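You operate a simulated robot arm through the tools that you are given. There is no shell and no other tool.

The job below is to be done with a simulated robot arm. You get a single attempt, and the scene is never put back.

JOB
Scoop gravel into the white bucket to about LOW, then add tub water to about FULL.
Fine: take half a litre or more from the teal tub with the jug; scoop and jug go back. Set down upright: blue-handled jug.

The check looks at the end state, three seconds after you hand in, the way a careful person would. Anything else that was tipped, shoved, dropped, spilled or broken makes it a failure.

ROBOT AND FRAMES
A 6-joint arm with a two-finger gripper, fixed in place. Base frame: the origin is at the foot of the arm, x ahead of it, y to its left, z up; the work surface is at about z = 0.72. Lengths are in m, angles in degrees, forces in N, time in s.
Its first joint turns from -166.0 to 166.0 degrees. Payload 2.45 kg.
Tool frame: the origin (TCP) lies between the finger pads and is the grasp point; the fingertips stand 0.02 m ahead of it; z points along the fingers, y is the line along which they close. Largest opening 0.14 m; the body of the gripper starts 0.168 m behind the TCP.
Orientation is that of the tool frame in the base frame, as [roll, pitch, yaw] about the fixed x, y, z axes, in that order (R = Rz(yaw) Ry(pitch) Rx(roll)). With the fingers straight down and closing along the base's y, the tool's x points along the base's -x, its y along +y and its z along -z.

CONTROLS
- The arm moves only by the tool apply_moves. Its argument "targets" is a list of rows, each a list of 3 entries, a list of its own where there are three numbers: the shift along the tool's x, y, z in m, then the turn, a rotation vector about the tool's x, y, z in degrees, then the opening, from 0 (shut) to 1 (fully open). In form: [[[x, y, z], [rx, ry, rz], fingers], ...]. A call has 1 to 20 rows; each row shifts and turns the commanded pose from where the row before left it, along the tool's axes as they then stand. Rows are played at 5 a second. More than 0.05 m and 8.6 degrees between two rows, or a gripper value outside its range, and nothing of the call is played. Where a pose cannot be reached the arm comes as near as it can. A force on the tool above 40 N (or 10 N above the force at the start of the call, whichever is more), or a blocked arm, ends the call early, and 0.2 s more pass. The fingers move at their own pace (about 0.045 m/s each) and stop on an object; they squeeze with about 28 N. The grip force told is the motor's: it shows also when the fingers shut on nothing. Time passes only in rows, and 0.2 s behind the last, so rows that do not move let the fingers close. It gives the time, the measured TCP pose, the force on the tool (base axes), the opening and the grip force at its end, in the units of the frame above (readings bear some noise), with the torque about the TCP (base axes, N m) and any sound that the robot's microphone picked up, and new pictures: "pictures" is both (left out), scene, wrist or none.
- Cameras (640 x 400 px; columns grow to the right, rows downward): "scene" is fixed at [0.4012, 0.4974, 1.3152]; the picture's right is [-0.54, -0.84, 0.00], its down [-0.57, 0.37, -0.73] and it looks along [0.62, -0.40, -0.68] (base axes); focal length 214 px, centre (320, 200). "wrist" rides on the gripper at [0.078, 0.011, -0.209] in the tool frame; the picture's right is [-0.14, 0.99, 0.00], its down [-0.92, -0.13, -0.37] and it looks along [-0.37, -0.05, 0.93] (tool axes); focal length 280 px, centre (320, 200). There is no depth. A picture from a camera that has moved, and an enlarged one, comes with that camera's place and axes in the base frame and with its lens.
- zoom(camera, box): a new picture of the part [left, top, right, bottom] of that camera's present view, enlarged. It takes no simulated time.
- job_done(): hands the job in; it is judged then, once.

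Places have to be worked out from the pictures, the camera data and where the tool is seen. Open the gripper and draw the arm clear of the work before you hand the job in, unless the task says otherwise.

The tools are called after "Call:" as name(argument=value, ...) on one line, values as JSON. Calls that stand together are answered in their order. apply_moves: Moves the arm, as the interface text tells. Its arguments: {"type":"object","properties":{"targets":{"type":"array","items":{"type":"array"}},"pictures":{"type":"string","enum":["both","scene","wrist","none"]}},"required":["targets"]} The other tools are called the same way: zoom (camera, box) takes an enlarged picture of a part of a camera's view; job_done () hands the job in.

At the start:

```text
clock: 0.0
tool_pos: [0.8159, -0.057, 1.1817]
ee_rot: [180.0, 0.0, 179.9]
ft_force: [0.0, -0.7, -0.5]
wrist_torque: [0.0, -0.03, -0.02]
finger_gap: 0.1401
grasp_force: 0.1
```

scene: 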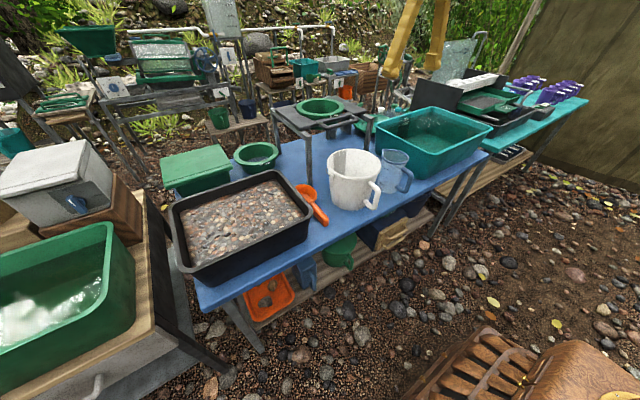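
wrist: 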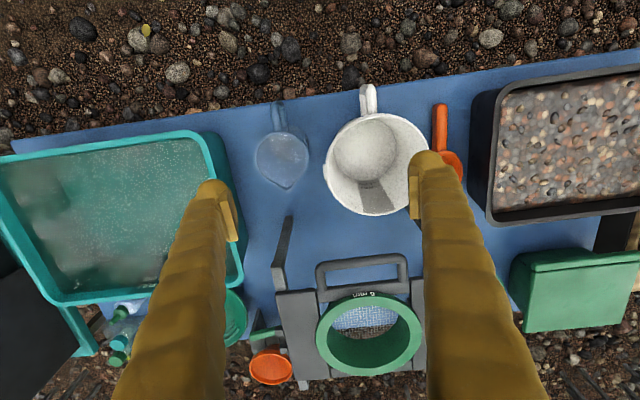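

I'll begin by looking closely at the scene: the gravel tray, scoop, bucket, jug and teal tub.

Call:
zoom(camera="scene", box=[280, 130, 430, 224])

Call:
zoom(camera="wrist", box=[230, 70, 480, 226])

Call:
zoom(camera="scene", box=[160, 140, 340, 252])

Call:
zoom(camera="scene", box=[350, 90, 510, 190])

```text
4.26 times, centred on (355, 177) of scene
camera zoom: at [0.4012, 0.4974, 1.3152], right [-0.54, -0.84, 0.0], down [-0.57, 0.37, -0.73], along [0.62, -0.4, -0.68], focal length 913 px, centre (171, 298)
```

zoom: 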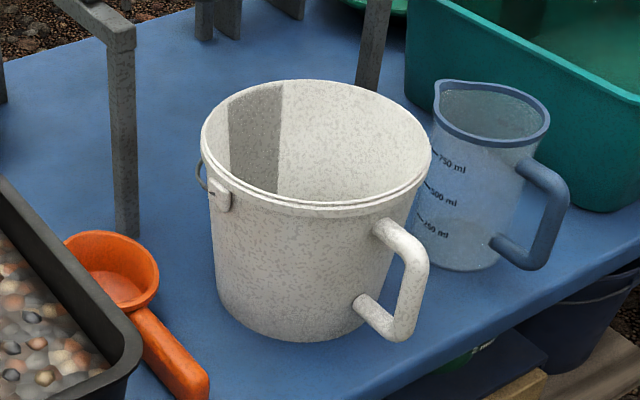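

```text
2.56 times, centred on (355, 148) of wrist
camera zoom: at [0.738, -0.0457, 1.3912], right [0.14, 0.99, 0.0], down [0.92, -0.13, 0.37], along [0.37, -0.05, -0.93], focal length 718 px, centre (230, 333)
```

zoom: 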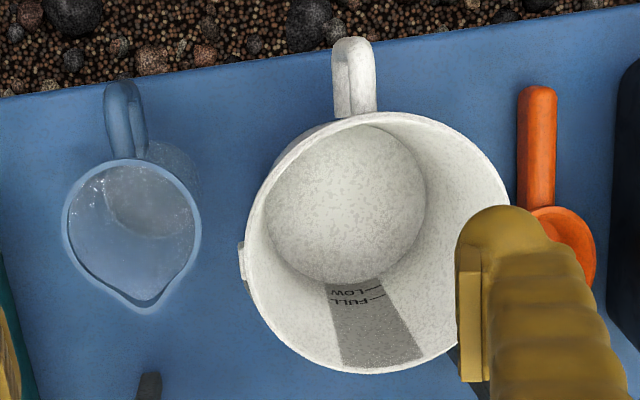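

```text
3.56 times, centred on (250, 196) of scene
camera zoom: at [0.4012, 0.4974, 1.3152], right [-0.54, -0.84, 0.0], down [-0.57, 0.37, -0.73], along [0.62, -0.4, -0.68], focal length 763 px, centre (569, 214)
```

zoom: 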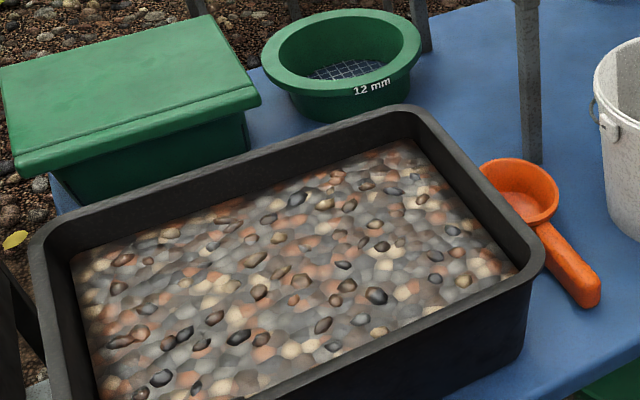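

```text
4.00 times, centred on (430, 140) of scene
camera zoom: at [0.4012, 0.4974, 1.3152], right [-0.54, -0.84, 0.0], down [-0.57, 0.37, -0.73], along [0.62, -0.4, -0.68], focal length 858 px, centre (-120, 440)
```

zoom: 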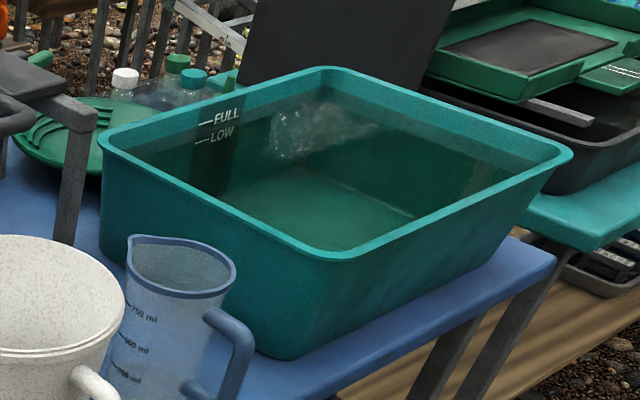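

The bucket's marks look low on its inside far wall, and the table's near edge works out at x≈0.77. I zoom in on the marks, the jug, the scoop and the tray before moving.

Call:
zoom(camera="wrist", box=[340, 165, 400, 203])

Call:
zoom(camera="scene", box=[375, 140, 425, 200])

Call:
zoom(camera="scene", box=[285, 175, 345, 235])

Call:
zoom(camera="wrist", box=[420, 60, 640, 240])

Call:
zoom(camera="wrist", box=[0, 100, 320, 320])

```text
10.53 times, centred on (370, 184) of wrist
camera zoom: at [0.738, -0.0457, 1.3912], right [0.14, 0.99, 0.0], down [0.92, -0.13, 0.37], along [0.37, -0.05, -0.93], focal length 2952 px, centre (-206, 368)
```

zoom: 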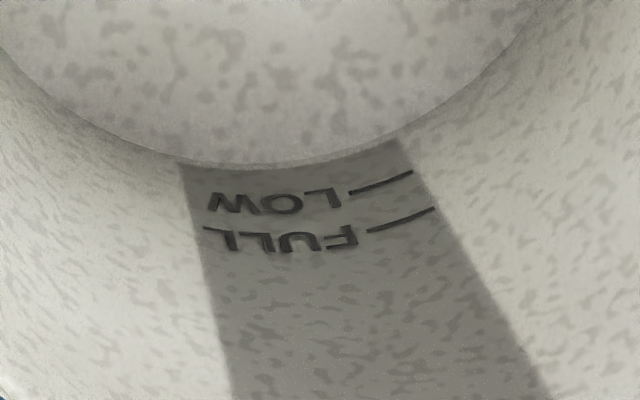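

```text
6.67 times, centred on (400, 170) of scene
camera zoom: at [0.4012, 0.4974, 1.3152], right [-0.54, -0.84, 0.0], down [-0.57, 0.37, -0.73], along [0.62, -0.4, -0.68], focal length 1430 px, centre (-213, 400)
```

zoom: 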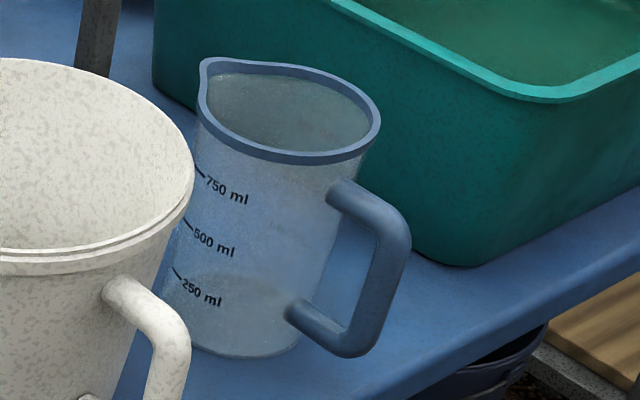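

```text
6.67 times, centred on (315, 205) of scene
camera zoom: at [0.4012, 0.4974, 1.3152], right [-0.54, -0.84, 0.0], down [-0.57, 0.37, -0.73], along [0.62, -0.4, -0.68], focal length 1430 px, centre (353, 167)
```

zoom: 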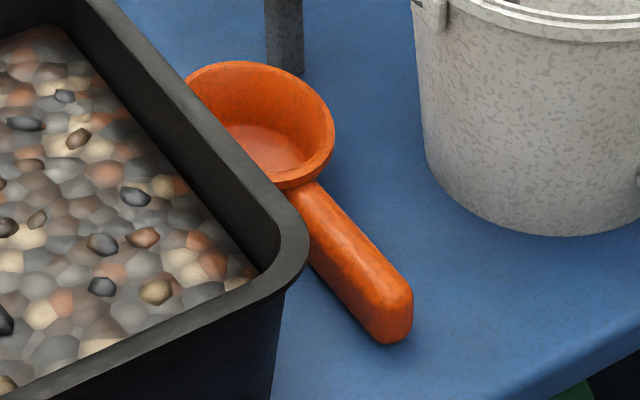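

```text
2.22 times, centred on (530, 150) of wrist
camera zoom: at [0.738, -0.0457, 1.3912], right [0.14, 0.99, 0.0], down [0.92, -0.13, 0.37], along [0.37, -0.05, -0.93], focal length 623 px, centre (-147, 311)
```

zoom: 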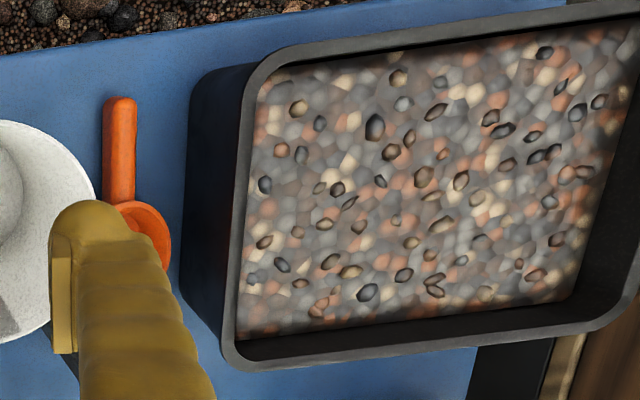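

```text
1.82 times, centred on (160, 210) of wrist
camera zoom: at [0.738, -0.0457, 1.3912], right [0.14, 0.99, 0.0], down [0.92, -0.13, 0.37], along [0.37, -0.05, -0.93], focal length 510 px, centre (611, 182)
```

zoom: 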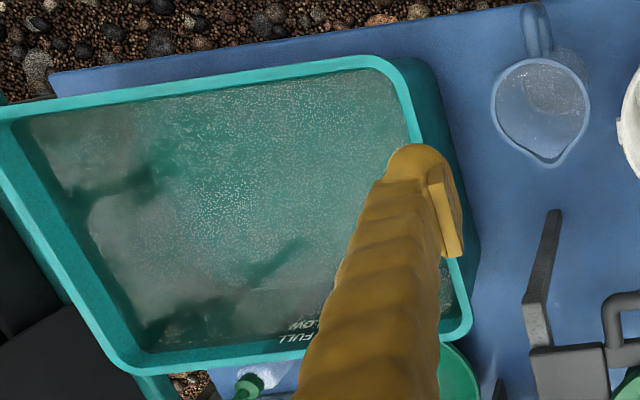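

The bucket floor centre is about (0.89, 0.04) with its rim at z≈0.86. The scoop lies along x at y≈0.21, and the jug is at about (0.85, -0.13). I'll turn the wrist half a turn about its own axis, high above everything, so the camera rides above the gripper when I later level it.

Call:
apply_moves(targets=[[[0, 0, 0], [0, 0, 8.5], 0.5], [[0, 0, 0], [0, 0, 8.5], 0.5], [[0, 0, 0], [0, 0, 8.5], 0.5], [[0, 0, 0], [0, 0, 8.5], 0.5], [[0, 0, 0], [0, 0, 8.5], 0.5], [[0, 0, 0], [0, 0, 8.5], 0.5], [[0, 0, 0], [0, 0, 8.5], 0.5], [[0, 0, 0], [0, 0, 8.5], 0.5], [[0, 0, 0], [0, 0, 8.5], 0.5], [[0, 0, 0], [0, 0, 8.5], 0.5]])

```text
clock: 2.2
tool_pos: [0.8149, -0.0574, 1.1806]
ee_rot: [180.0, 0.0, 94.8]
ft_force: [0.4, 0.2, -0.3]
wrist_torque: [-0.01, 0.0, 0.02]
finger_gap: 0.0701
grasp_force: 0.0
camera wrist: at [0.8207, 0.0221, 1.3905], right [1.0, -0.05, 0.0], down [-0.05, -0.93, 0.37], along [-0.02, -0.37, -0.93], focal length 280 px, centre (320, 200)
```

scene: 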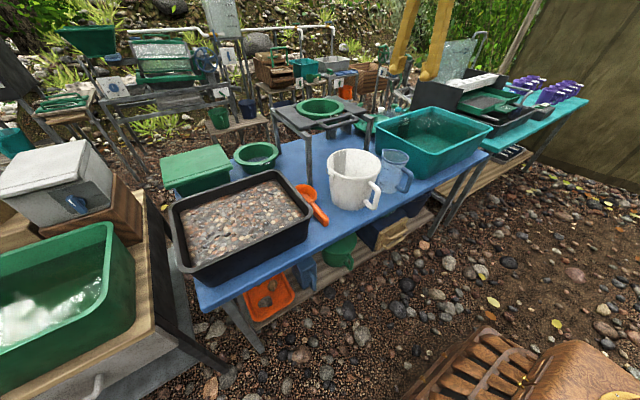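
wrist: 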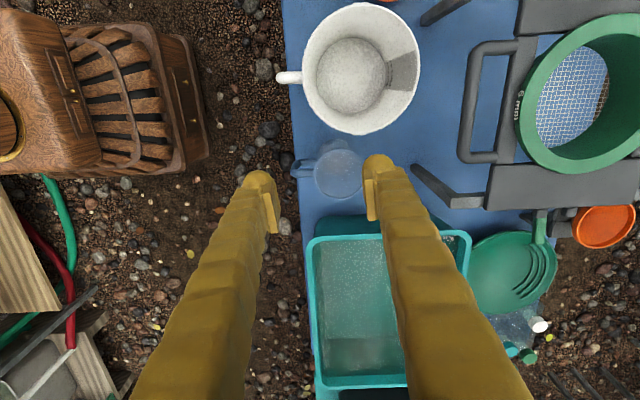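

That turned the tool the way I wanted (yaw went from 180 to 95). I carry on to yaw 0, where the tool's x points away from the base.

Call:
apply_moves(targets=[[[0, 0, 0], [0, 0, 8.5], 0.5], [[0, 0, 0], [0, 0, 8.5], 0.5], [[0, 0, 0], [0, 0, 8.5], 0.5], [[0, 0, 0], [0, 0, 8.5], 0.5], [[0, 0, 0], [0, 0, 8.5], 0.5], [[0, 0, 0], [0, 0, 8.5], 0.5], [[0, 0, 0], [0, 0, 8.5], 0.5], [[0, 0, 0], [0, 0, 8.5], 0.5], [[0, 0, 0], [0, 0, 8.5], 0.5], [[0, 0, 0], [0, 0, 8.5], 0.5], [[0, 0, 0], [0, 0, 8.5], 0.5], [[0, 0, 0], [0, 0, 1.4], 0.5]])

```text
clock: 4.8
tool_pos: [0.8148, -0.0684, 1.1816]
ee_rot: [-179.4, -0.1, 2.3]
ft_force: [-1.1, 0.2, -0.3]
wrist_torque: [0.0, -0.01, 0.02]
finger_gap: 0.07
grasp_force: 0.0
out of reach, approached as far as the arm can: row 11
camera wrist: at [0.8941, -0.0765, 1.391], right [-0.1, -1.0, -0.01], down [-0.93, 0.09, 0.37], along [-0.37, 0.05, -0.93], focal length 280 px, centre (320, 200)
```

scene: 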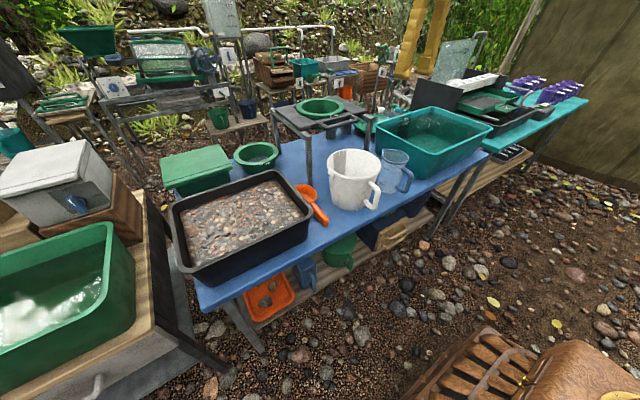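
wrist: 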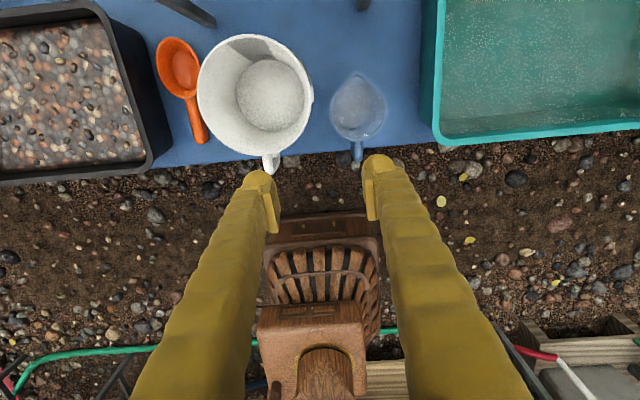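

Joint 6 reaches its limit just short of a full half-turn, so I'll go back to the first orientation for the work. Before that I use this second viewpoint to triangulate the scoop, bucket and jug.

Call:
zoom(camera="wrist", box=[130, 20, 330, 180])

Call:
zoom(camera="wrist", box=[310, 50, 440, 180])

Call:
zoom(camera="wrist", box=[0, 0, 180, 190])

```text
2.50 times, centred on (230, 100) of wrist
camera zoom: at [0.8941, -0.0765, 1.391], right [-0.1, -1.0, -0.01], down [-0.93, 0.09, 0.37], along [-0.37, 0.05, -0.93], focal length 701 px, centre (545, 450)
```

zoom: 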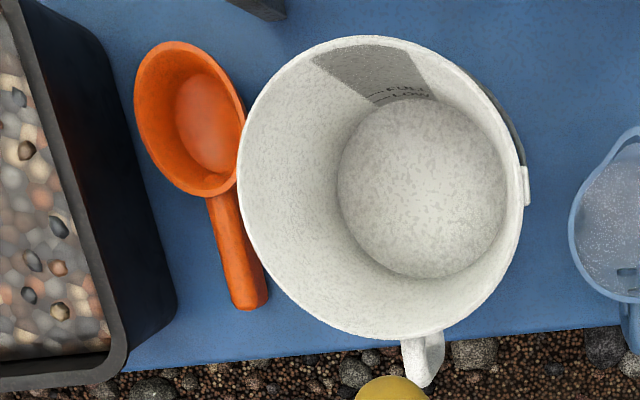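

```text
3.08 times, centred on (375, 115) of wrist
camera zoom: at [0.8941, -0.0765, 1.391], right [-0.1, -1.0, -0.01], down [-0.93, 0.09, 0.37], along [-0.37, 0.05, -0.93], focal length 863 px, centre (151, 462)
```

zoom: 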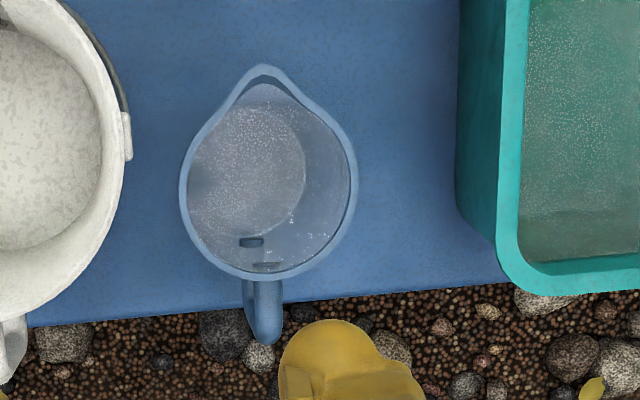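

```text
2.11 times, centred on (90, 95) of wrist
camera zoom: at [0.8941, -0.0765, 1.391], right [-0.1, -1.0, -0.01], down [-0.93, 0.09, 0.37], along [-0.37, 0.05, -0.93], focal length 590 px, centre (804, 421)
```

zoom: 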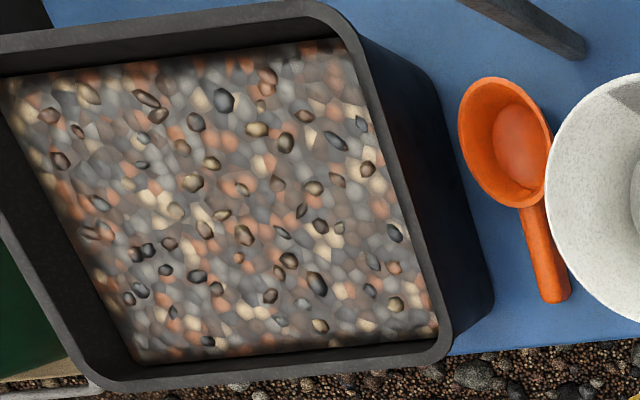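

The triangulation gives these positions:
- Scoop handle: runs along x from about 0.807 to 0.90 at y≈0.208, z≈0.75.
- Scoop cup: centred near (0.96, 0.208).
- Gravel surface: z≈0.827, with the tray rim at z≈0.863.

I'll turn the wrist back to the first orientation.

Call:
apply_moves(targets=[[[0, 0, 0], [0, 0, -8.5], 0.5], [[0, 0, 0], [0, 0, -8.5], 0.5], [[0, 0, 0], [0, 0, -8.5], 0.5], [[0, 0, 0], [0, 0, -8.5], 0.5], [[0, 0, 0], [0, 0, -8.5], 0.5], [[0, 0, 0], [0, 0, -8.5], 0.5], [[0, 0, 0], [0, 0, -8.5], 0.5], [[0, 0, 0], [0, 0, -8.5], 0.5], [[0, 0, 0], [0, 0, -8.5], 0.5], [[0, 0, 0], [0, 0, -8.5], 0.5], [[0, 0, 0], [0, 0, -8.5], 0.5], [[0, 0, 0], [0, 0, -8.5], 0.5], [[0, 0, 0], [0, 0, -8.5], 0.5], [[0, 0, 0], [0, 0, -8.5], 0.5], [[0, 0, 0], [0, 0, -8.5], 0.5], [[0, 0, 0], [0, 0, -8.5], 0.5], [[0, 0, 0], [0, 0, -8.5], 0.5], [[0, 0, 0], [0, 0, -8.5], 0.5], [[0, 0, 0], [0, 0, -8.5], 0.5], [[0, 0, 0], [0, 0, -8.5], 0.5]], pictures="none")

```text
clock: 9.0
tool_pos: [0.8155, -0.0671, 1.1831]
ee_rot: [180.0, 0.0, 170.2]
ft_force: [0.8, -0.3, 0.2]
wrist_torque: [0.0, -0.03, -0.01]
finger_gap: 0.07
grasp_force: 0.0
```

The yaw is back near 170. I'll finish the turn, move across to y≈0.21 while still high, and pitch the tool to about 30° below horizontal, facing the scoop handle.

Call:
apply_moves(targets=[[[0, 0, 0], [0, 0, -4.9], 0.5], [[0, 0, 0], [0, 0, -4.9], 0.5], [[0.027, 0.039, 0], [0, 0, 0], 0.5], [[0.027, 0.039, 0], [0, 0, 0], 0.5], [[0.027, 0.039, 0], [0, 0, 0], 0.5], [[0.027, 0.039, 0], [0, 0, 0], 0.5], [[0.027, 0.039, 0], [0, 0, 0], 0.5], [[0.027, 0.039, 0], [0, 0, 0], 0.5], [[0.027, 0.039, 0], [0, 0, 0], 0.5], [[0, 0, 0], [0, -8.5, 0], 0.5], [[0, 0, 0], [0, -8.5, 0], 0.5], [[0, 0, 0], [0, -8.5, 0], 0.5], [[0, 0, 0], [0, -8.5, 0], 0.5], [[0, 0, 0], [0, -8.5, 0], 0.5], [[0, 0, 0], [0, -8.5, 0], 0.5], [[0, 0, 0], [0, -8.5, 0], 0.5]])

```text
clock: 12.4
tool_pos: [0.6253, 0.2047, 1.1792]
ee_rot: [179.5, 59.3, 179.3]
ft_force: [0.3, 0.4, -0.2]
wrist_torque: [-0.01, 0.09, -0.05]
finger_gap: 0.0698
grasp_force: 0.0
camera wrist: at [0.4062, 0.2178, 1.2197], right [0.08, 0.99, 0.12], down [0.15, -0.13, 0.98], along [0.99, -0.06, -0.16], focal length 280 px, centre (320, 200)
```

scene: 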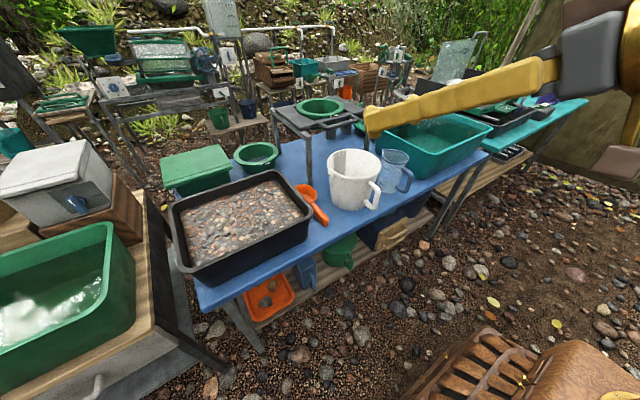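
wrist: 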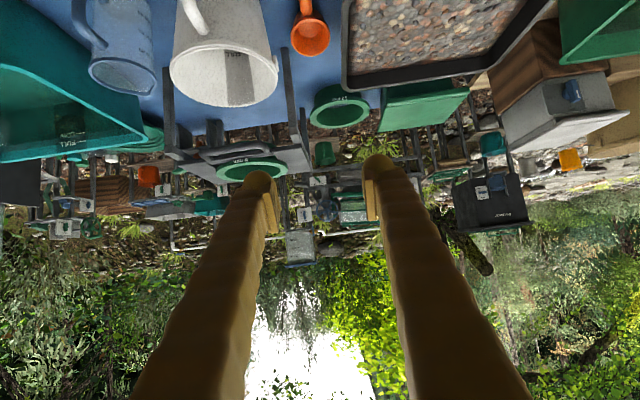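

The tool is pitched about 30° below horizontal at (0.625, 0.205, 1.18). I come down to a pre-grasp pose about 0.12 m short of the handle along the approach line.

Call:
apply_moves(targets=[[[0.0318, 0.0004, 0.0363], [0, 0, 0], 0.5], [[0.0318, 0.0004, 0.0363], [0, 0, 0], 0.5], [[0.0318, 0.0004, 0.0363], [0, 0, 0], 0.5], [[0.0318, 0.0004, 0.0363], [0, 0, 0], 0.5], [[0.0318, 0.0004, 0.0363], [0, 0, 0], 0.5], [[0.0318, 0.0004, 0.0363], [0, 0, 0], 0.5], [[0.0318, 0.0004, 0.0363], [0, 0, 0], 0.5]])

```text
clock: 14.0
tool_pos: [0.734, 0.2073, 0.8642]
ee_rot: [-178.9, 59.2, -179.4]
ft_force: [0.2, 0.0, 0.0]
wrist_torque: [-0.03, -0.01, -0.01]
finger_gap: 0.0699
grasp_force: 0.0
camera wrist: at [0.5141, 0.221, 0.9043], right [0.07, 0.99, 0.11], down [0.15, -0.12, 0.98], along [0.99, -0.06, -0.16], focal length 280 px, centre (320, 200)
```

scene: 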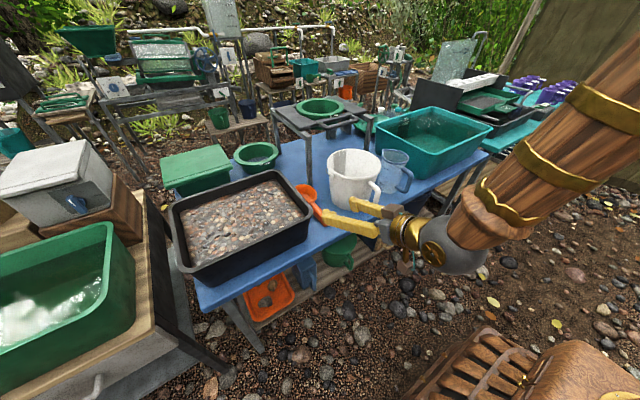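
wrist: 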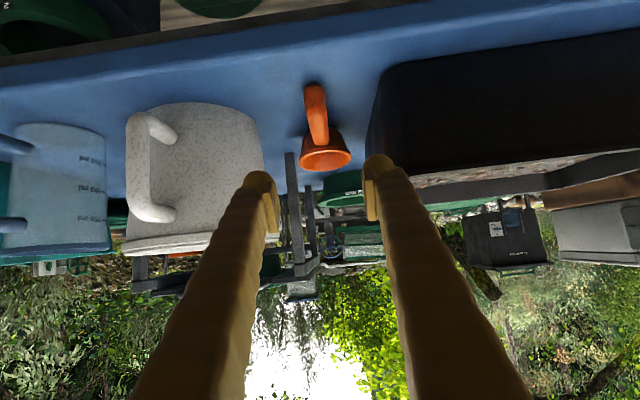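

Call:
zoom(camera="wrist", box=[240, 60, 400, 210])

Call:
zoom(camera="scene", box=[280, 170, 430, 264])

```text
2.67 times, centred on (320, 135) of wrist
camera zoom: at [0.5141, 0.221, 0.9043], right [0.07, 0.99, 0.11], down [0.15, -0.12, 0.98], along [0.99, -0.06, -0.16], focal length 748 px, centre (320, 373)
```

zoom: 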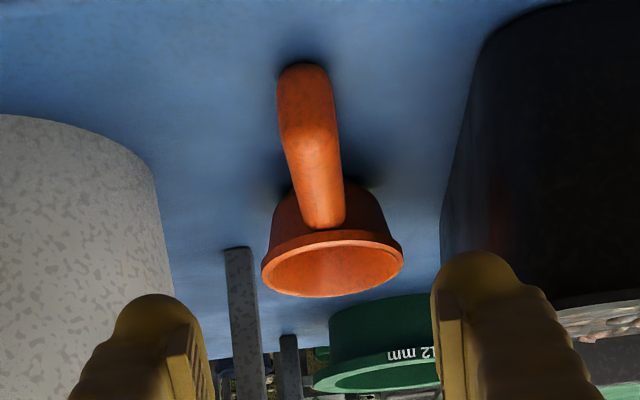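

```text
4.26 times, centred on (355, 217) of scene
camera zoom: at [0.4012, 0.4974, 1.3152], right [-0.54, -0.84, 0.0], down [-0.57, 0.37, -0.73], along [0.62, -0.4, -0.68], focal length 913 px, centre (171, 128)
```

zoom: 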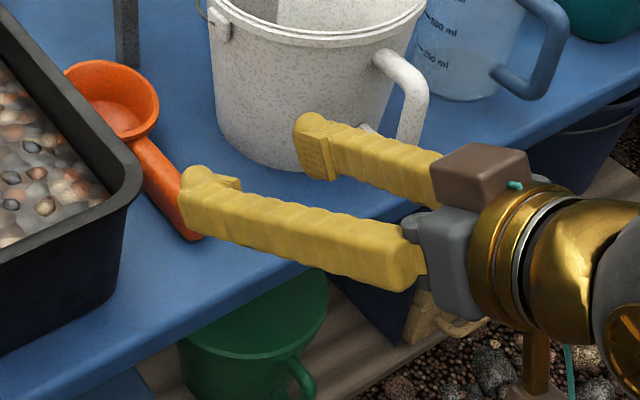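

The handle runs level at z≈0.743, y≈0.209, about 21 mm wide. I slide in along the tool axis to x≈0.85, z≈0.75 with the fingers straddling it, then close.

Call:
apply_moves(targets=[[[0.0387, 0.0017, 0.02], [0, 0, 0], 0.5], [[0, 0, 0.035], [0, 0, 0], 0.5], [[0, 0, 0.035], [0, 0, 0], 0.5], [[0, 0, 0.035], [0, 0, 0], 0.5], [[0, 0, 0.0331], [0, 0, 0], 0.5], [[0, 0, 0], [0, 0, 0], 0.5]])

```text
clock: 14.7
tool_pos: [0.7664, 0.2226, 0.8273]
ee_rot: [-177.6, 58.4, -178.2]
ft_force: [-22.2, -5.4, 5.3]
wrist_torque: [0.32, -0.24, 1.14]
finger_gap: 0.0682
grasp_force: 0.0
out of reach, approached as far as the arm can: row 1, 2, 3
stopped in row 3: the force on the tool passed its limit at 225 N (the readings are from after the stop); the commanded pose is now the measured one
camera wrist: at [0.5489, 0.2357, 0.8695], right [0.08, 0.99, 0.1], down [0.17, -0.11, 0.98], along [0.98, -0.06, -0.17], focal length 280 px, centre (320, 200)
```

scene: 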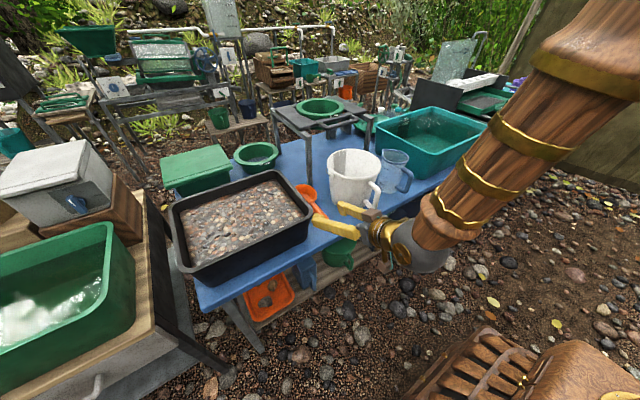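
wrist: 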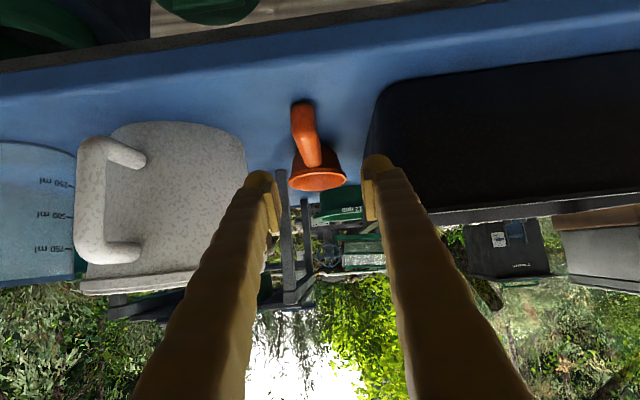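

The arm hit a reach limit here (wrist too close in), drifted to y≈0.223, and a finger met something, most likely the tray corner. I check that nothing has shifted before backing off.

Call:
zoom(camera="scene", box=[280, 170, 430, 264])

Call:
zoom(camera="scene", box=[160, 140, 340, 252])

Call:
zoom(camera="wrist", box=[240, 80, 440, 220])

```text
4.26 times, centred on (355, 217) of scene
camera zoom: at [0.4012, 0.4974, 1.3152], right [-0.54, -0.84, 0.0], down [-0.57, 0.37, -0.73], along [0.62, -0.4, -0.68], focal length 913 px, centre (171, 128)
```

zoom: 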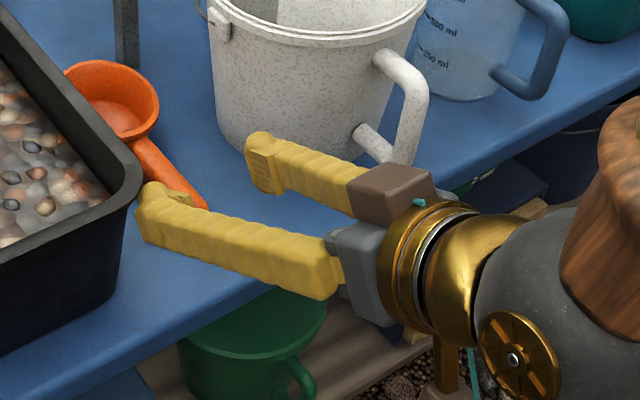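

```text
3.56 times, centred on (250, 196) of scene
camera zoom: at [0.4012, 0.4974, 1.3152], right [-0.54, -0.84, 0.0], down [-0.57, 0.37, -0.73], along [0.62, -0.4, -0.68], focal length 763 px, centre (569, 214)
```

zoom: 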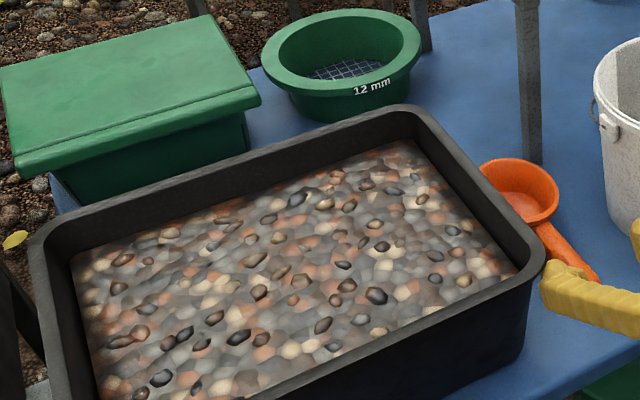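

```text
2.86 times, centred on (340, 150) of wrist
camera zoom: at [0.5489, 0.2357, 0.8695], right [0.08, 0.99, 0.1], down [0.17, -0.11, 0.98], along [0.98, -0.06, -0.17], focal length 801 px, centre (263, 343)
```

zoom: 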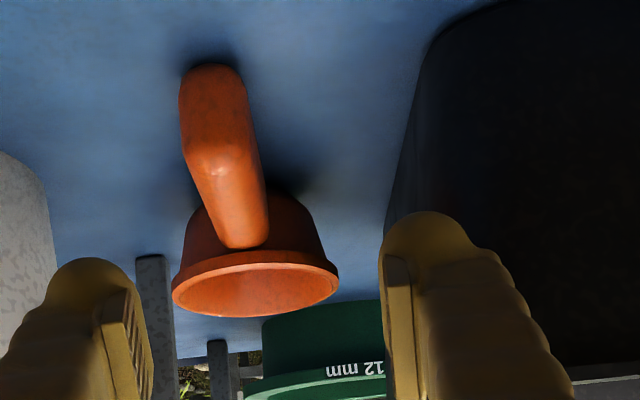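

The tray, scoop and bucket sit exactly as before in the scene view, so no harm done. I back off and rise, then go to y≈0.04 at z≈1.0. There I steepen the pitch to 40° and try the tipping roll with an empty gripper, to see whether it's reachable.

Call:
apply_moves(targets=[[[0, -0.005, -0.03], [0, 0, 0], 0.5], [[-0.0426, 0, -0.0262], [0, 0, 0], 0.5], [[-0.0426, 0, -0.0262], [0, 0, 0], 0.5], [[-0.0426, 0, -0.0262], [0, 0, 0], 0.5], [[0, -0.0437, 0], [0, 0, 0], 0.5], [[0, -0.0437, 0], [0, 0, 0], 0.5], [[0, -0.0437, 0], [0, 0, 0], 0.5], [[0, -0.0437, 0], [0, 8.4, 0], 0.5], [[0, 0, 0], [0, 0, 0], 0.5]], pictures="scene")

```text
clock: 16.7
tool_pos: [0.7435, 0.0455, 0.9993]
ee_rot: [-178.1, 50.1, -178.9]
ft_force: [-0.4, 0.2, 0.2]
wrist_torque: [-0.02, -0.02, 0.0]
finger_gap: 0.0701
grasp_force: 0.0
```

scene: 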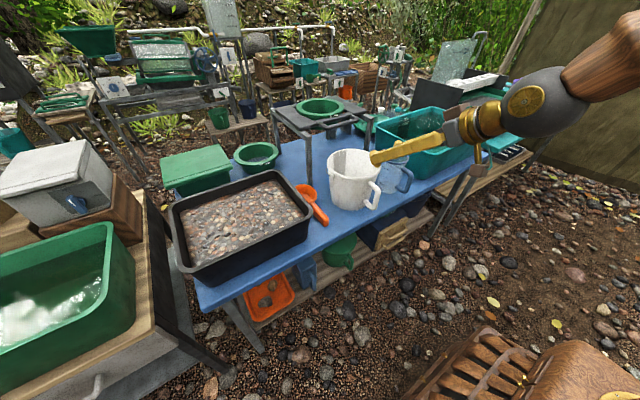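

The pose is clean at (0.744, 0.046, 1.0), pitch 40° below horizontal. Now I try rolling about the future handle axis (horizontal, along x) by about 144°.

Call:
apply_moves(targets=[[[-0.0257, 0, 0.0306], [0, 0, 0], 0.5], [[0, 0, 0], [-5.46, 0, 6.51], 0.5], [[0, 0, 0], [-5.46, 0, 6.51], 0.5], [[0, 0, 0], [-5.46, 0, 6.51], 0.5], [[0, 0, 0], [-5.46, 0, 6.51], 0.5], [[0, 0, 0], [-5.46, 0, 6.51], 0.5], [[0, 0, 0], [-5.46, 0, 6.51], 0.5], [[0, 0, 0], [-5.46, 0, 6.51], 0.5], [[0, 0, 0], [-5.46, 0, 6.51], 0.5], [[0, 0, 0], [-5.46, 0, 6.51], 0.5], [[0, 0, 0], [-5.46, 0, 6.51], 0.5], [[0, 0, 0], [-5.46, 0, 6.51], 0.5], [[0, 0, 0], [-5.46, 0, 6.51], 0.5], [[0, 0, 0], [-5.46, 0, 6.51], 0.5], [[0, 0, 0], [-5.46, 0, 6.51], 0.5], [[0, 0, 0], [-5.46, 0, 6.51], 0.5], [[0, 0, 0], [-5.46, 0, 6.51], 0.5], [[0, 0, 0], [-5.46, 0, 6.51], 0.5]])

```text
clock: 20.5
tool_pos: [0.7551, 0.0364, 0.9895]
ee_rot: [80.2, -25.5, 126.4]
ft_force: [0.5, -0.4, 0.4]
wrist_torque: [0.01, 0.02, -0.01]
finger_gap: 0.0698
grasp_force: 0.0
out of reach, approached as far as the arm can: row 2, 3, 4, 5, 6
camera wrist: at [0.5405, -0.0204, 1.0007], right [0.19, -0.54, 0.82], down [0.17, -0.81, -0.57], along [0.97, 0.25, -0.06], focal length 280 px, centre (320, 200)
```

scene: 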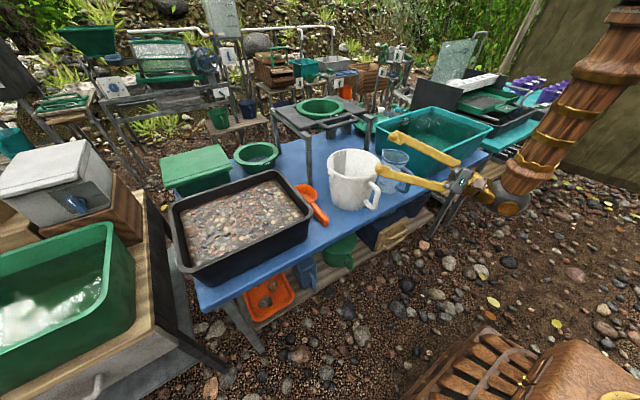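
wrist: 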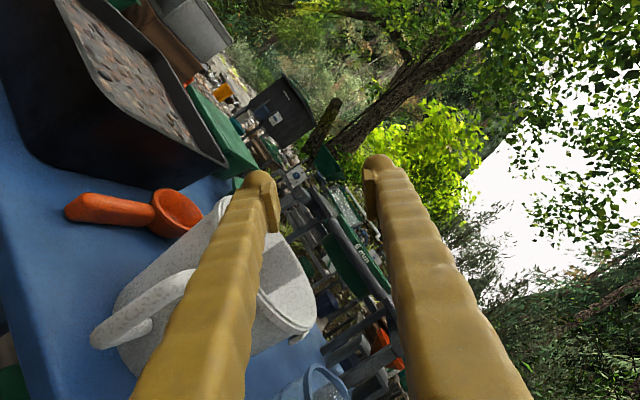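

The roll mostly worked: the tool now points sideways and slightly up, equivalent to about 106° of tip. I try 34° more about the base x axis to find the limit.

Call:
apply_moves(targets=[[[0, 0, 0], [-4.56, 0.98, 7.1], 0.5], [[0, 0, 0], [-4.56, 0.98, 7.1], 0.5], [[0, 0, 0], [-4.56, 0.98, 7.1], 0.5], [[0, 0, 0], [-4.56, 0.98, 7.1], 0.5]], pictures="scene")

```text
clock: 21.5
tool_pos: [0.7877, 0.0282, 1.0223]
ee_rot: [51.6, -50.7, 144.5]
ft_force: [0.8, 0.4, 0.8]
wrist_torque: [0.01, -0.01, 0.01]
finger_gap: 0.0701
grasp_force: 0.0
out of reach, approached as far as the arm can: row 3, 4
```

scene: 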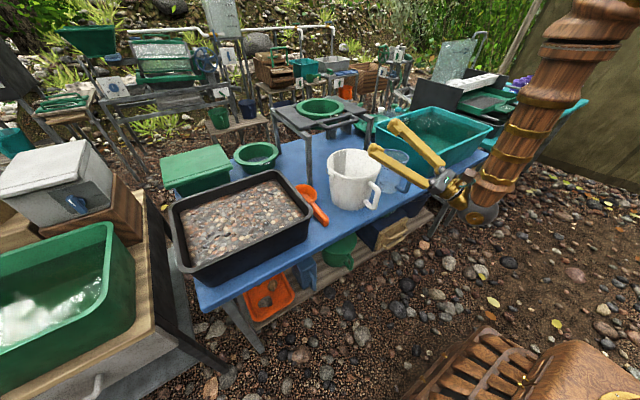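

The limit is wrist-too-close-to-shoulder: beyond about 137° the tool gets flagged at this radius, but that's plenty for tipping, and further forward or higher is easier. I rise and unroll back to a plain forward tool at 35° pitch.

Call:
apply_moves(targets=[[[0.031, 0.0199, 0.0157], [0, 0, 0], 0.5], [[0.031, 0.0199, 0.0157], [0, 0, 0], 0.5], [[0, 0, 0], [4.43, -0.48, -7.04], 0.5], [[0, 0, 0], [4.43, -0.48, -7.04], 0.5], [[0, 0, 0], [4.43, -0.48, -7.04], 0.5], [[0, 0, 0], [4.43, -0.48, -7.04], 0.5], [[0, 0, 0], [4.43, -0.48, -7.04], 0.5], [[0, 0, 0], [4.43, -0.48, -7.04], 0.5], [[0, 0, 0], [4.43, -0.48, -7.04], 0.5], [[0, 0, 0], [4.43, -0.48, -7.04], 0.5], [[0, 0, 0], [4.43, -0.48, -7.04], 0.5], [[0, 0, 0], [4.43, -0.48, -7.04], 0.5], [[0, 0, 0], [4.43, -0.48, -7.04], 0.5], [[0, 0, 0], [4.43, -0.48, -7.04], 0.5], [[0, 0, 0], [4.43, -0.48, -7.04], 0.5], [[0, 0, 0], [4.43, -0.48, -7.04], 0.5], [[0, 0, 0], [4.43, -0.48, -7.04], 0.5], [[0, 0, 0], [4.43, -0.48, -7.04], 0.5], [[0, 0, 0], [4.43, -0.48, -7.04], 0.5], [[0, 0, 0], [4.43, -0.48, -7.04], 0.5]], pictures="scene")

```text
clock: 25.7
tool_pos: [0.783, 0.0295, 1.1028]
ee_rot: [177.7, 56.4, 177.8]
ft_force: [0.2, -1.8, -1.0]
wrist_torque: [0.11, -0.01, 0.19]
finger_gap: 0.0698
grasp_force: 0.0
```

scene: 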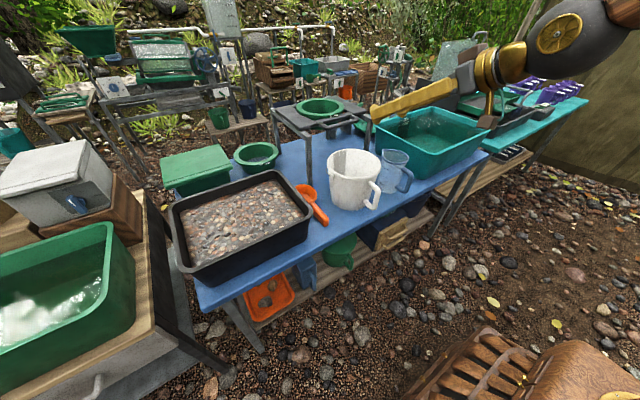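

The arm is back to a clean pose. I move above the scoop handle (0.87, 0.208, 0.90) with the opening narrowed to 50 mm, to keep well clear of the tray side.

Call:
apply_moves(targets=[[[0.0208, 0.0292, 0.031], [0, 0, 0], 0.36], [[0.0208, 0.0292, 0.031], [0, 0, 0], 0.36], [[0.0208, 0.0292, 0.031], [0, 0, 0], 0.36], [[0.0208, 0.0292, 0.031], [0, 0, 0], 0.36], [[0.0208, 0.0292, 0.031], [0, 0, 0], 0.36], [[0.0208, 0.0292, 0.031], [0, 0, 0], 0.36], [[0, 0, 0], [0, 0, 0], 0.36]])

```text
clock: 27.3
tool_pos: [0.8708, 0.2051, 0.8985]
ee_rot: [179.1, 56.4, 179.0]
ft_force: [0.0, 0.1, -0.7]
wrist_torque: [0.02, -0.01, -0.03]
finger_gap: 0.0504
grasp_force: 0.0
camera wrist: at [0.655, 0.2186, 0.9484], right [0.08, 0.99, 0.12], down [0.2, -0.14, 0.97], along [0.98, -0.05, -0.21], focal length 280 px, centre (320, 200)
```

scene: 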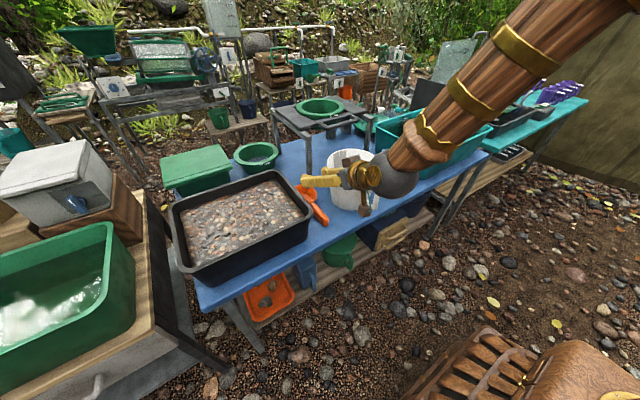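
wrist: 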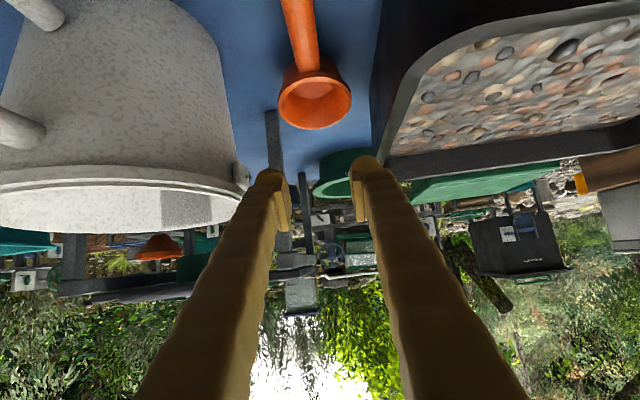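

The handle's y works out at about 0.21, so I shift 5 mm that way. I come straight down to z≈0.752 with the fingers either side of the handle.

Call:
apply_moves(targets=[[[0.0155, 0.0025, 0.0098], [0, 0, 0], 0.36], [[0.0155, 0.0025, 0.0098], [0, 0, 0], 0.36], [[0.0309, 0, 0.0196], [0, 0, 0], 0.36], [[0.0309, 0, 0.0196], [0, 0, 0], 0.36], [[0.0155, 0, 0.0098], [0, 0, 0], 0.36]])

```text
clock: 28.5
tool_pos: [0.8702, 0.2105, 0.7702]
ee_rot: [179.0, 56.6, 178.9]
ft_force: [0.2, 0.5, -0.3]
wrist_torque: [0.0, 0.01, -0.01]
finger_gap: 0.0506
grasp_force: 0.1
camera wrist: at [0.6541, 0.222, 0.8204], right [0.08, 0.99, 0.12], down [0.2, -0.14, 0.97], along [0.98, -0.05, -0.21], focal length 280 px, centre (320, 200)
```

scene: 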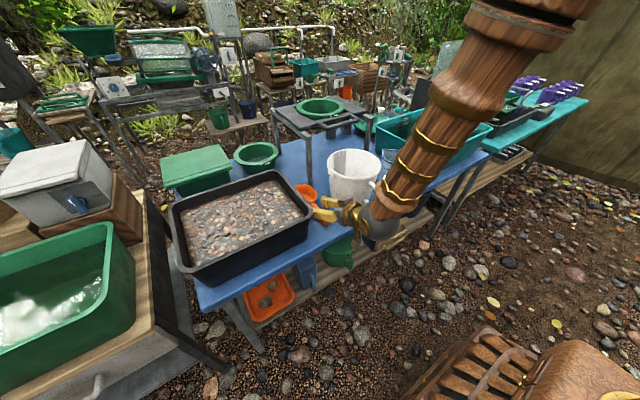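
wrist: 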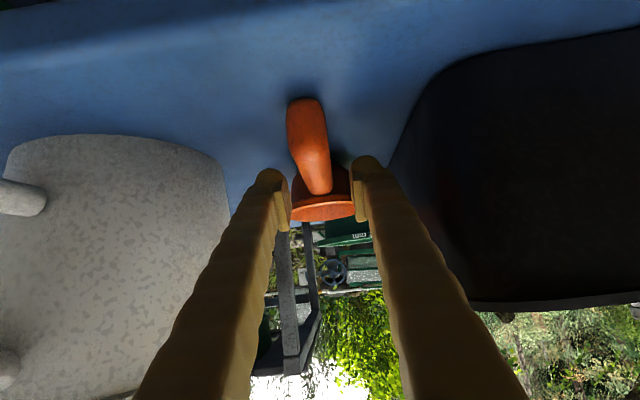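

The fingers straddle the handle nicely. Down another 18 mm, then I close on the handle.

Call:
apply_moves(targets=[[[0.0075, 0, 0.005], [0, 0, 0], 0.36], [[0.0075, 0, 0.005], [0, 0, 0], 0.36], [[0, 0, 0], [0, 0, 0], 0.2], [[0, 0, 0], [0, 0, 0], 0.1], [[0, 0, 0], [0, 0, 0], 0], [[0, 0, 0], [0, 0, 0], 0], [[0, 0, 0], [0, 0, 0], 0]])

```text
clock: 30.1
tool_pos: [0.8708, 0.2103, 0.7518]
ee_rot: [179.1, 56.5, 179.0]
ft_force: [0.2, -0.8, -0.4]
wrist_torque: [-0.03, 0.01, -0.05]
finger_gap: 0.0235
grasp_force: 27.7
camera wrist: at [0.6533, 0.2224, 0.8026], right [0.08, 0.99, 0.12], down [0.2, -0.14, 0.97], along [0.98, -0.05, -0.21], focal length 280 px, centre (320, 200)
```

scene: 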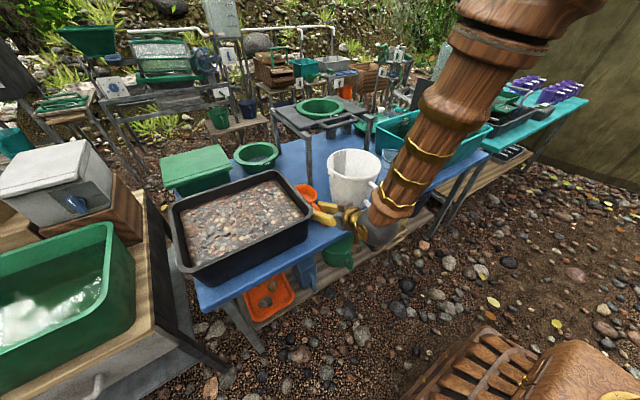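
wrist: 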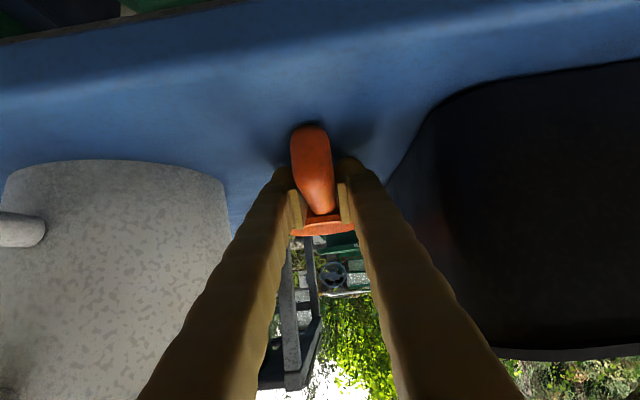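

Grip is firm (gap 23.5 mm, 27.7 N). I lift the scoop straight up 0.25 m and check the weight and pose.

Call:
apply_moves(targets=[[[-0.0209, 0, -0.0138], [0, 0, 0], 0], [[-0.0417, 0, -0.0276], [0, 0, 0], 0], [[-0.0417, 0, -0.0276], [0, 0, 0], 0], [[-0.0417, 0, -0.0276], [0, 0, 0], 0], [[-0.0417, 0, -0.0276], [0, 0, 0], 0], [[-0.0209, 0, -0.0138], [0, 0, 0], 0], [[0, 0, 0], [0, 0, 0], 0]])

```text
clock: 31.7
tool_pos: [0.8717, 0.2065, 1.0029]
ee_rot: [179.1, 56.5, 179.0]
ft_force: [-0.3, -0.8, -0.5]
wrist_torque: [-0.01, -0.01, -0.01]
finger_gap: 0.0236
grasp_force: 28.2
camera wrist: at [0.6556, 0.2186, 1.0529], right [0.08, 0.99, 0.12], down [0.2, -0.14, 0.97], along [0.98, -0.05, -0.21], focal length 280 px, centre (320, 200)
```

scene: 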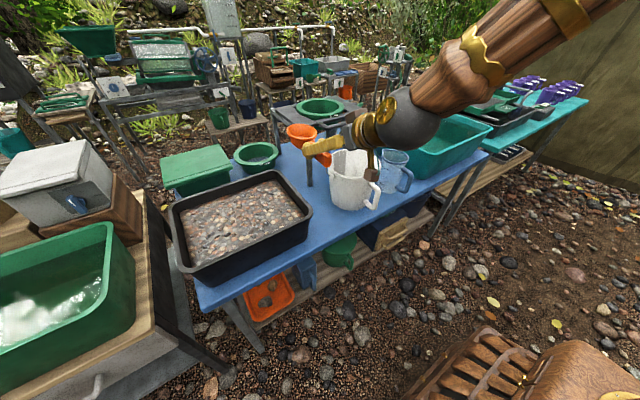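
wrist: 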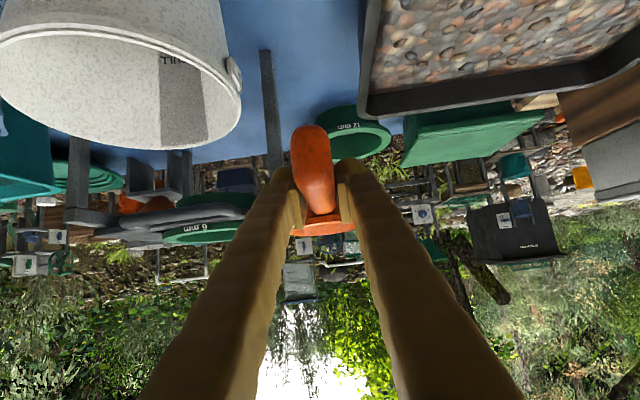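

The scoop is held level and is very light. I move over the tray to (0.83, 0.40, 1.0) and pitch the scoop mouth forward and down by about 60°, ready to dig.

Call:
apply_moves(targets=[[[0.0058, 0.0484, -0.0088], [0, 0, 0], 0], [[0.0058, 0.0484, -0.0088], [0, 0, 0], 0], [[0.0058, 0.0484, -0.0088], [0, 0, 0], 0], [[0.0058, 0.0484, -0.0088], [0, 0, 0], 0], [[0, 0, 0], [0, 8.5, 0], 0], [[0, 0, 0], [0, 8.5, 0], 0], [[0, 0, 0], [0, 8.5, 0], 0], [[0, 0, 0], [0, 8.5, 0], 0], [[0, 0, 0], [0, 8.5, 0], 0], [[0, 0, 0], [0, 8.5, 0], 0], [[0, 0, 0], [0, 8.5, 0], 0], [[0, 0, 0], [0, 0, 0], 0]])

```text
clock: 34.3
tool_pos: [0.8113, 0.4069, 0.9819]
ee_rot: [-173.2, 12.9, 179.5]
ft_force: [-0.6, 0.9, -0.3]
wrist_torque: [0.03, -0.01, 0.0]
finger_gap: 0.0238
grasp_force: 27.9
out of reach, approached as far as the arm can: row 9, 10, 11
camera wrist: at [0.6896, 0.4445, 1.1652], right [0.17, 0.98, -0.08], down [0.81, -0.09, 0.58], along [0.56, -0.17, -0.81], focal length 280 px, centre (320, 200)
```

scene: 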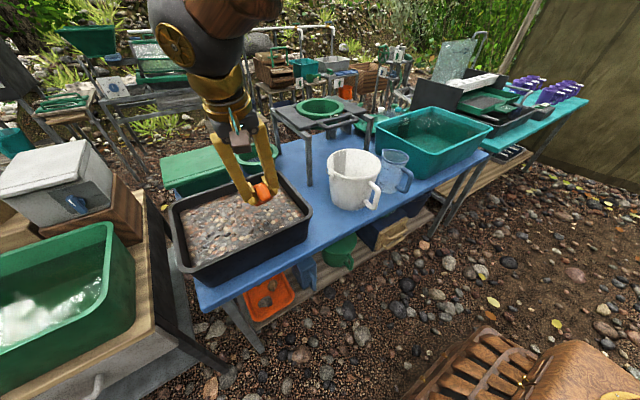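
wrist: 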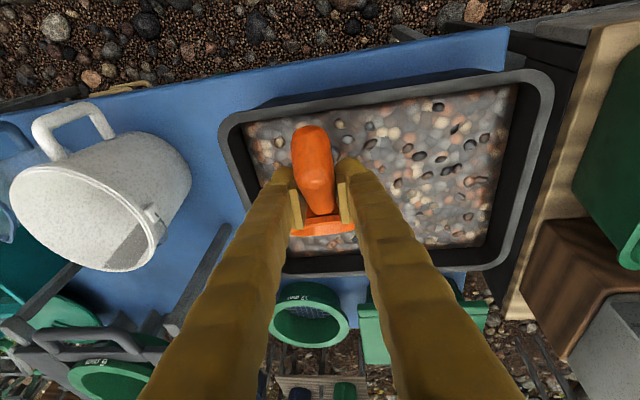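

The reach ran out near vertical up here, and the tool picked up a 7° lean; it will be fine lower down. I square the tool up and move to (0.83, 0.37, 0.95) before digging.

Call:
apply_moves(targets=[[[0, 0, 0], [-6.8, 0, 0], 0], [[-0.006, -0.0185, 0.0168], [0, 0, 0], 0], [[-0.006, -0.0185, 0.0168], [0, 0, 0], 0], [[0, 0, 0], [0, 0, 0], 0]])

```text
clock: 35.3
tool_pos: [0.8272, 0.3688, 0.9502]
ee_rot: [-175.0, 14.5, 179.6]
ft_force: [0.3, -0.5, -0.1]
wrist_torque: [0.03, 0.02, 0.02]
finger_gap: 0.0238
grasp_force: 28.1
out of reach, approached as far as the arm can: row 1
camera wrist: at [0.7001, 0.3993, 1.1315], right [0.16, 0.99, -0.05], down [0.8, -0.1, 0.6], along [0.58, -0.14, -0.8], focal length 280 px, centre (320, 200)
```

scene: 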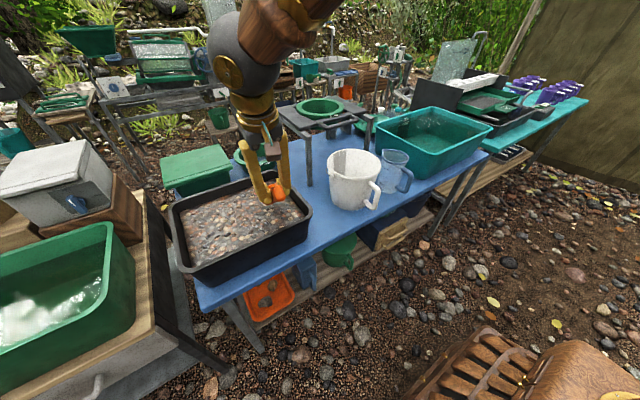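
wrist: 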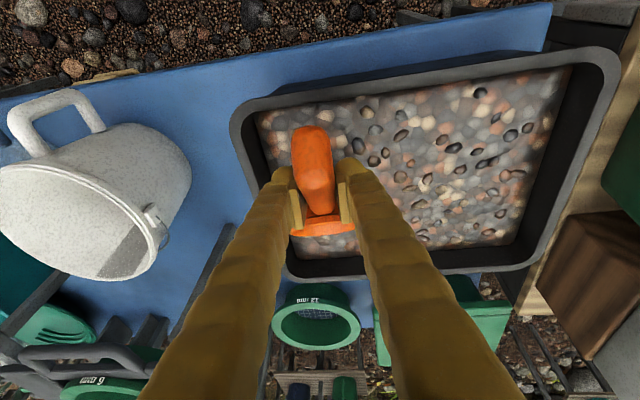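

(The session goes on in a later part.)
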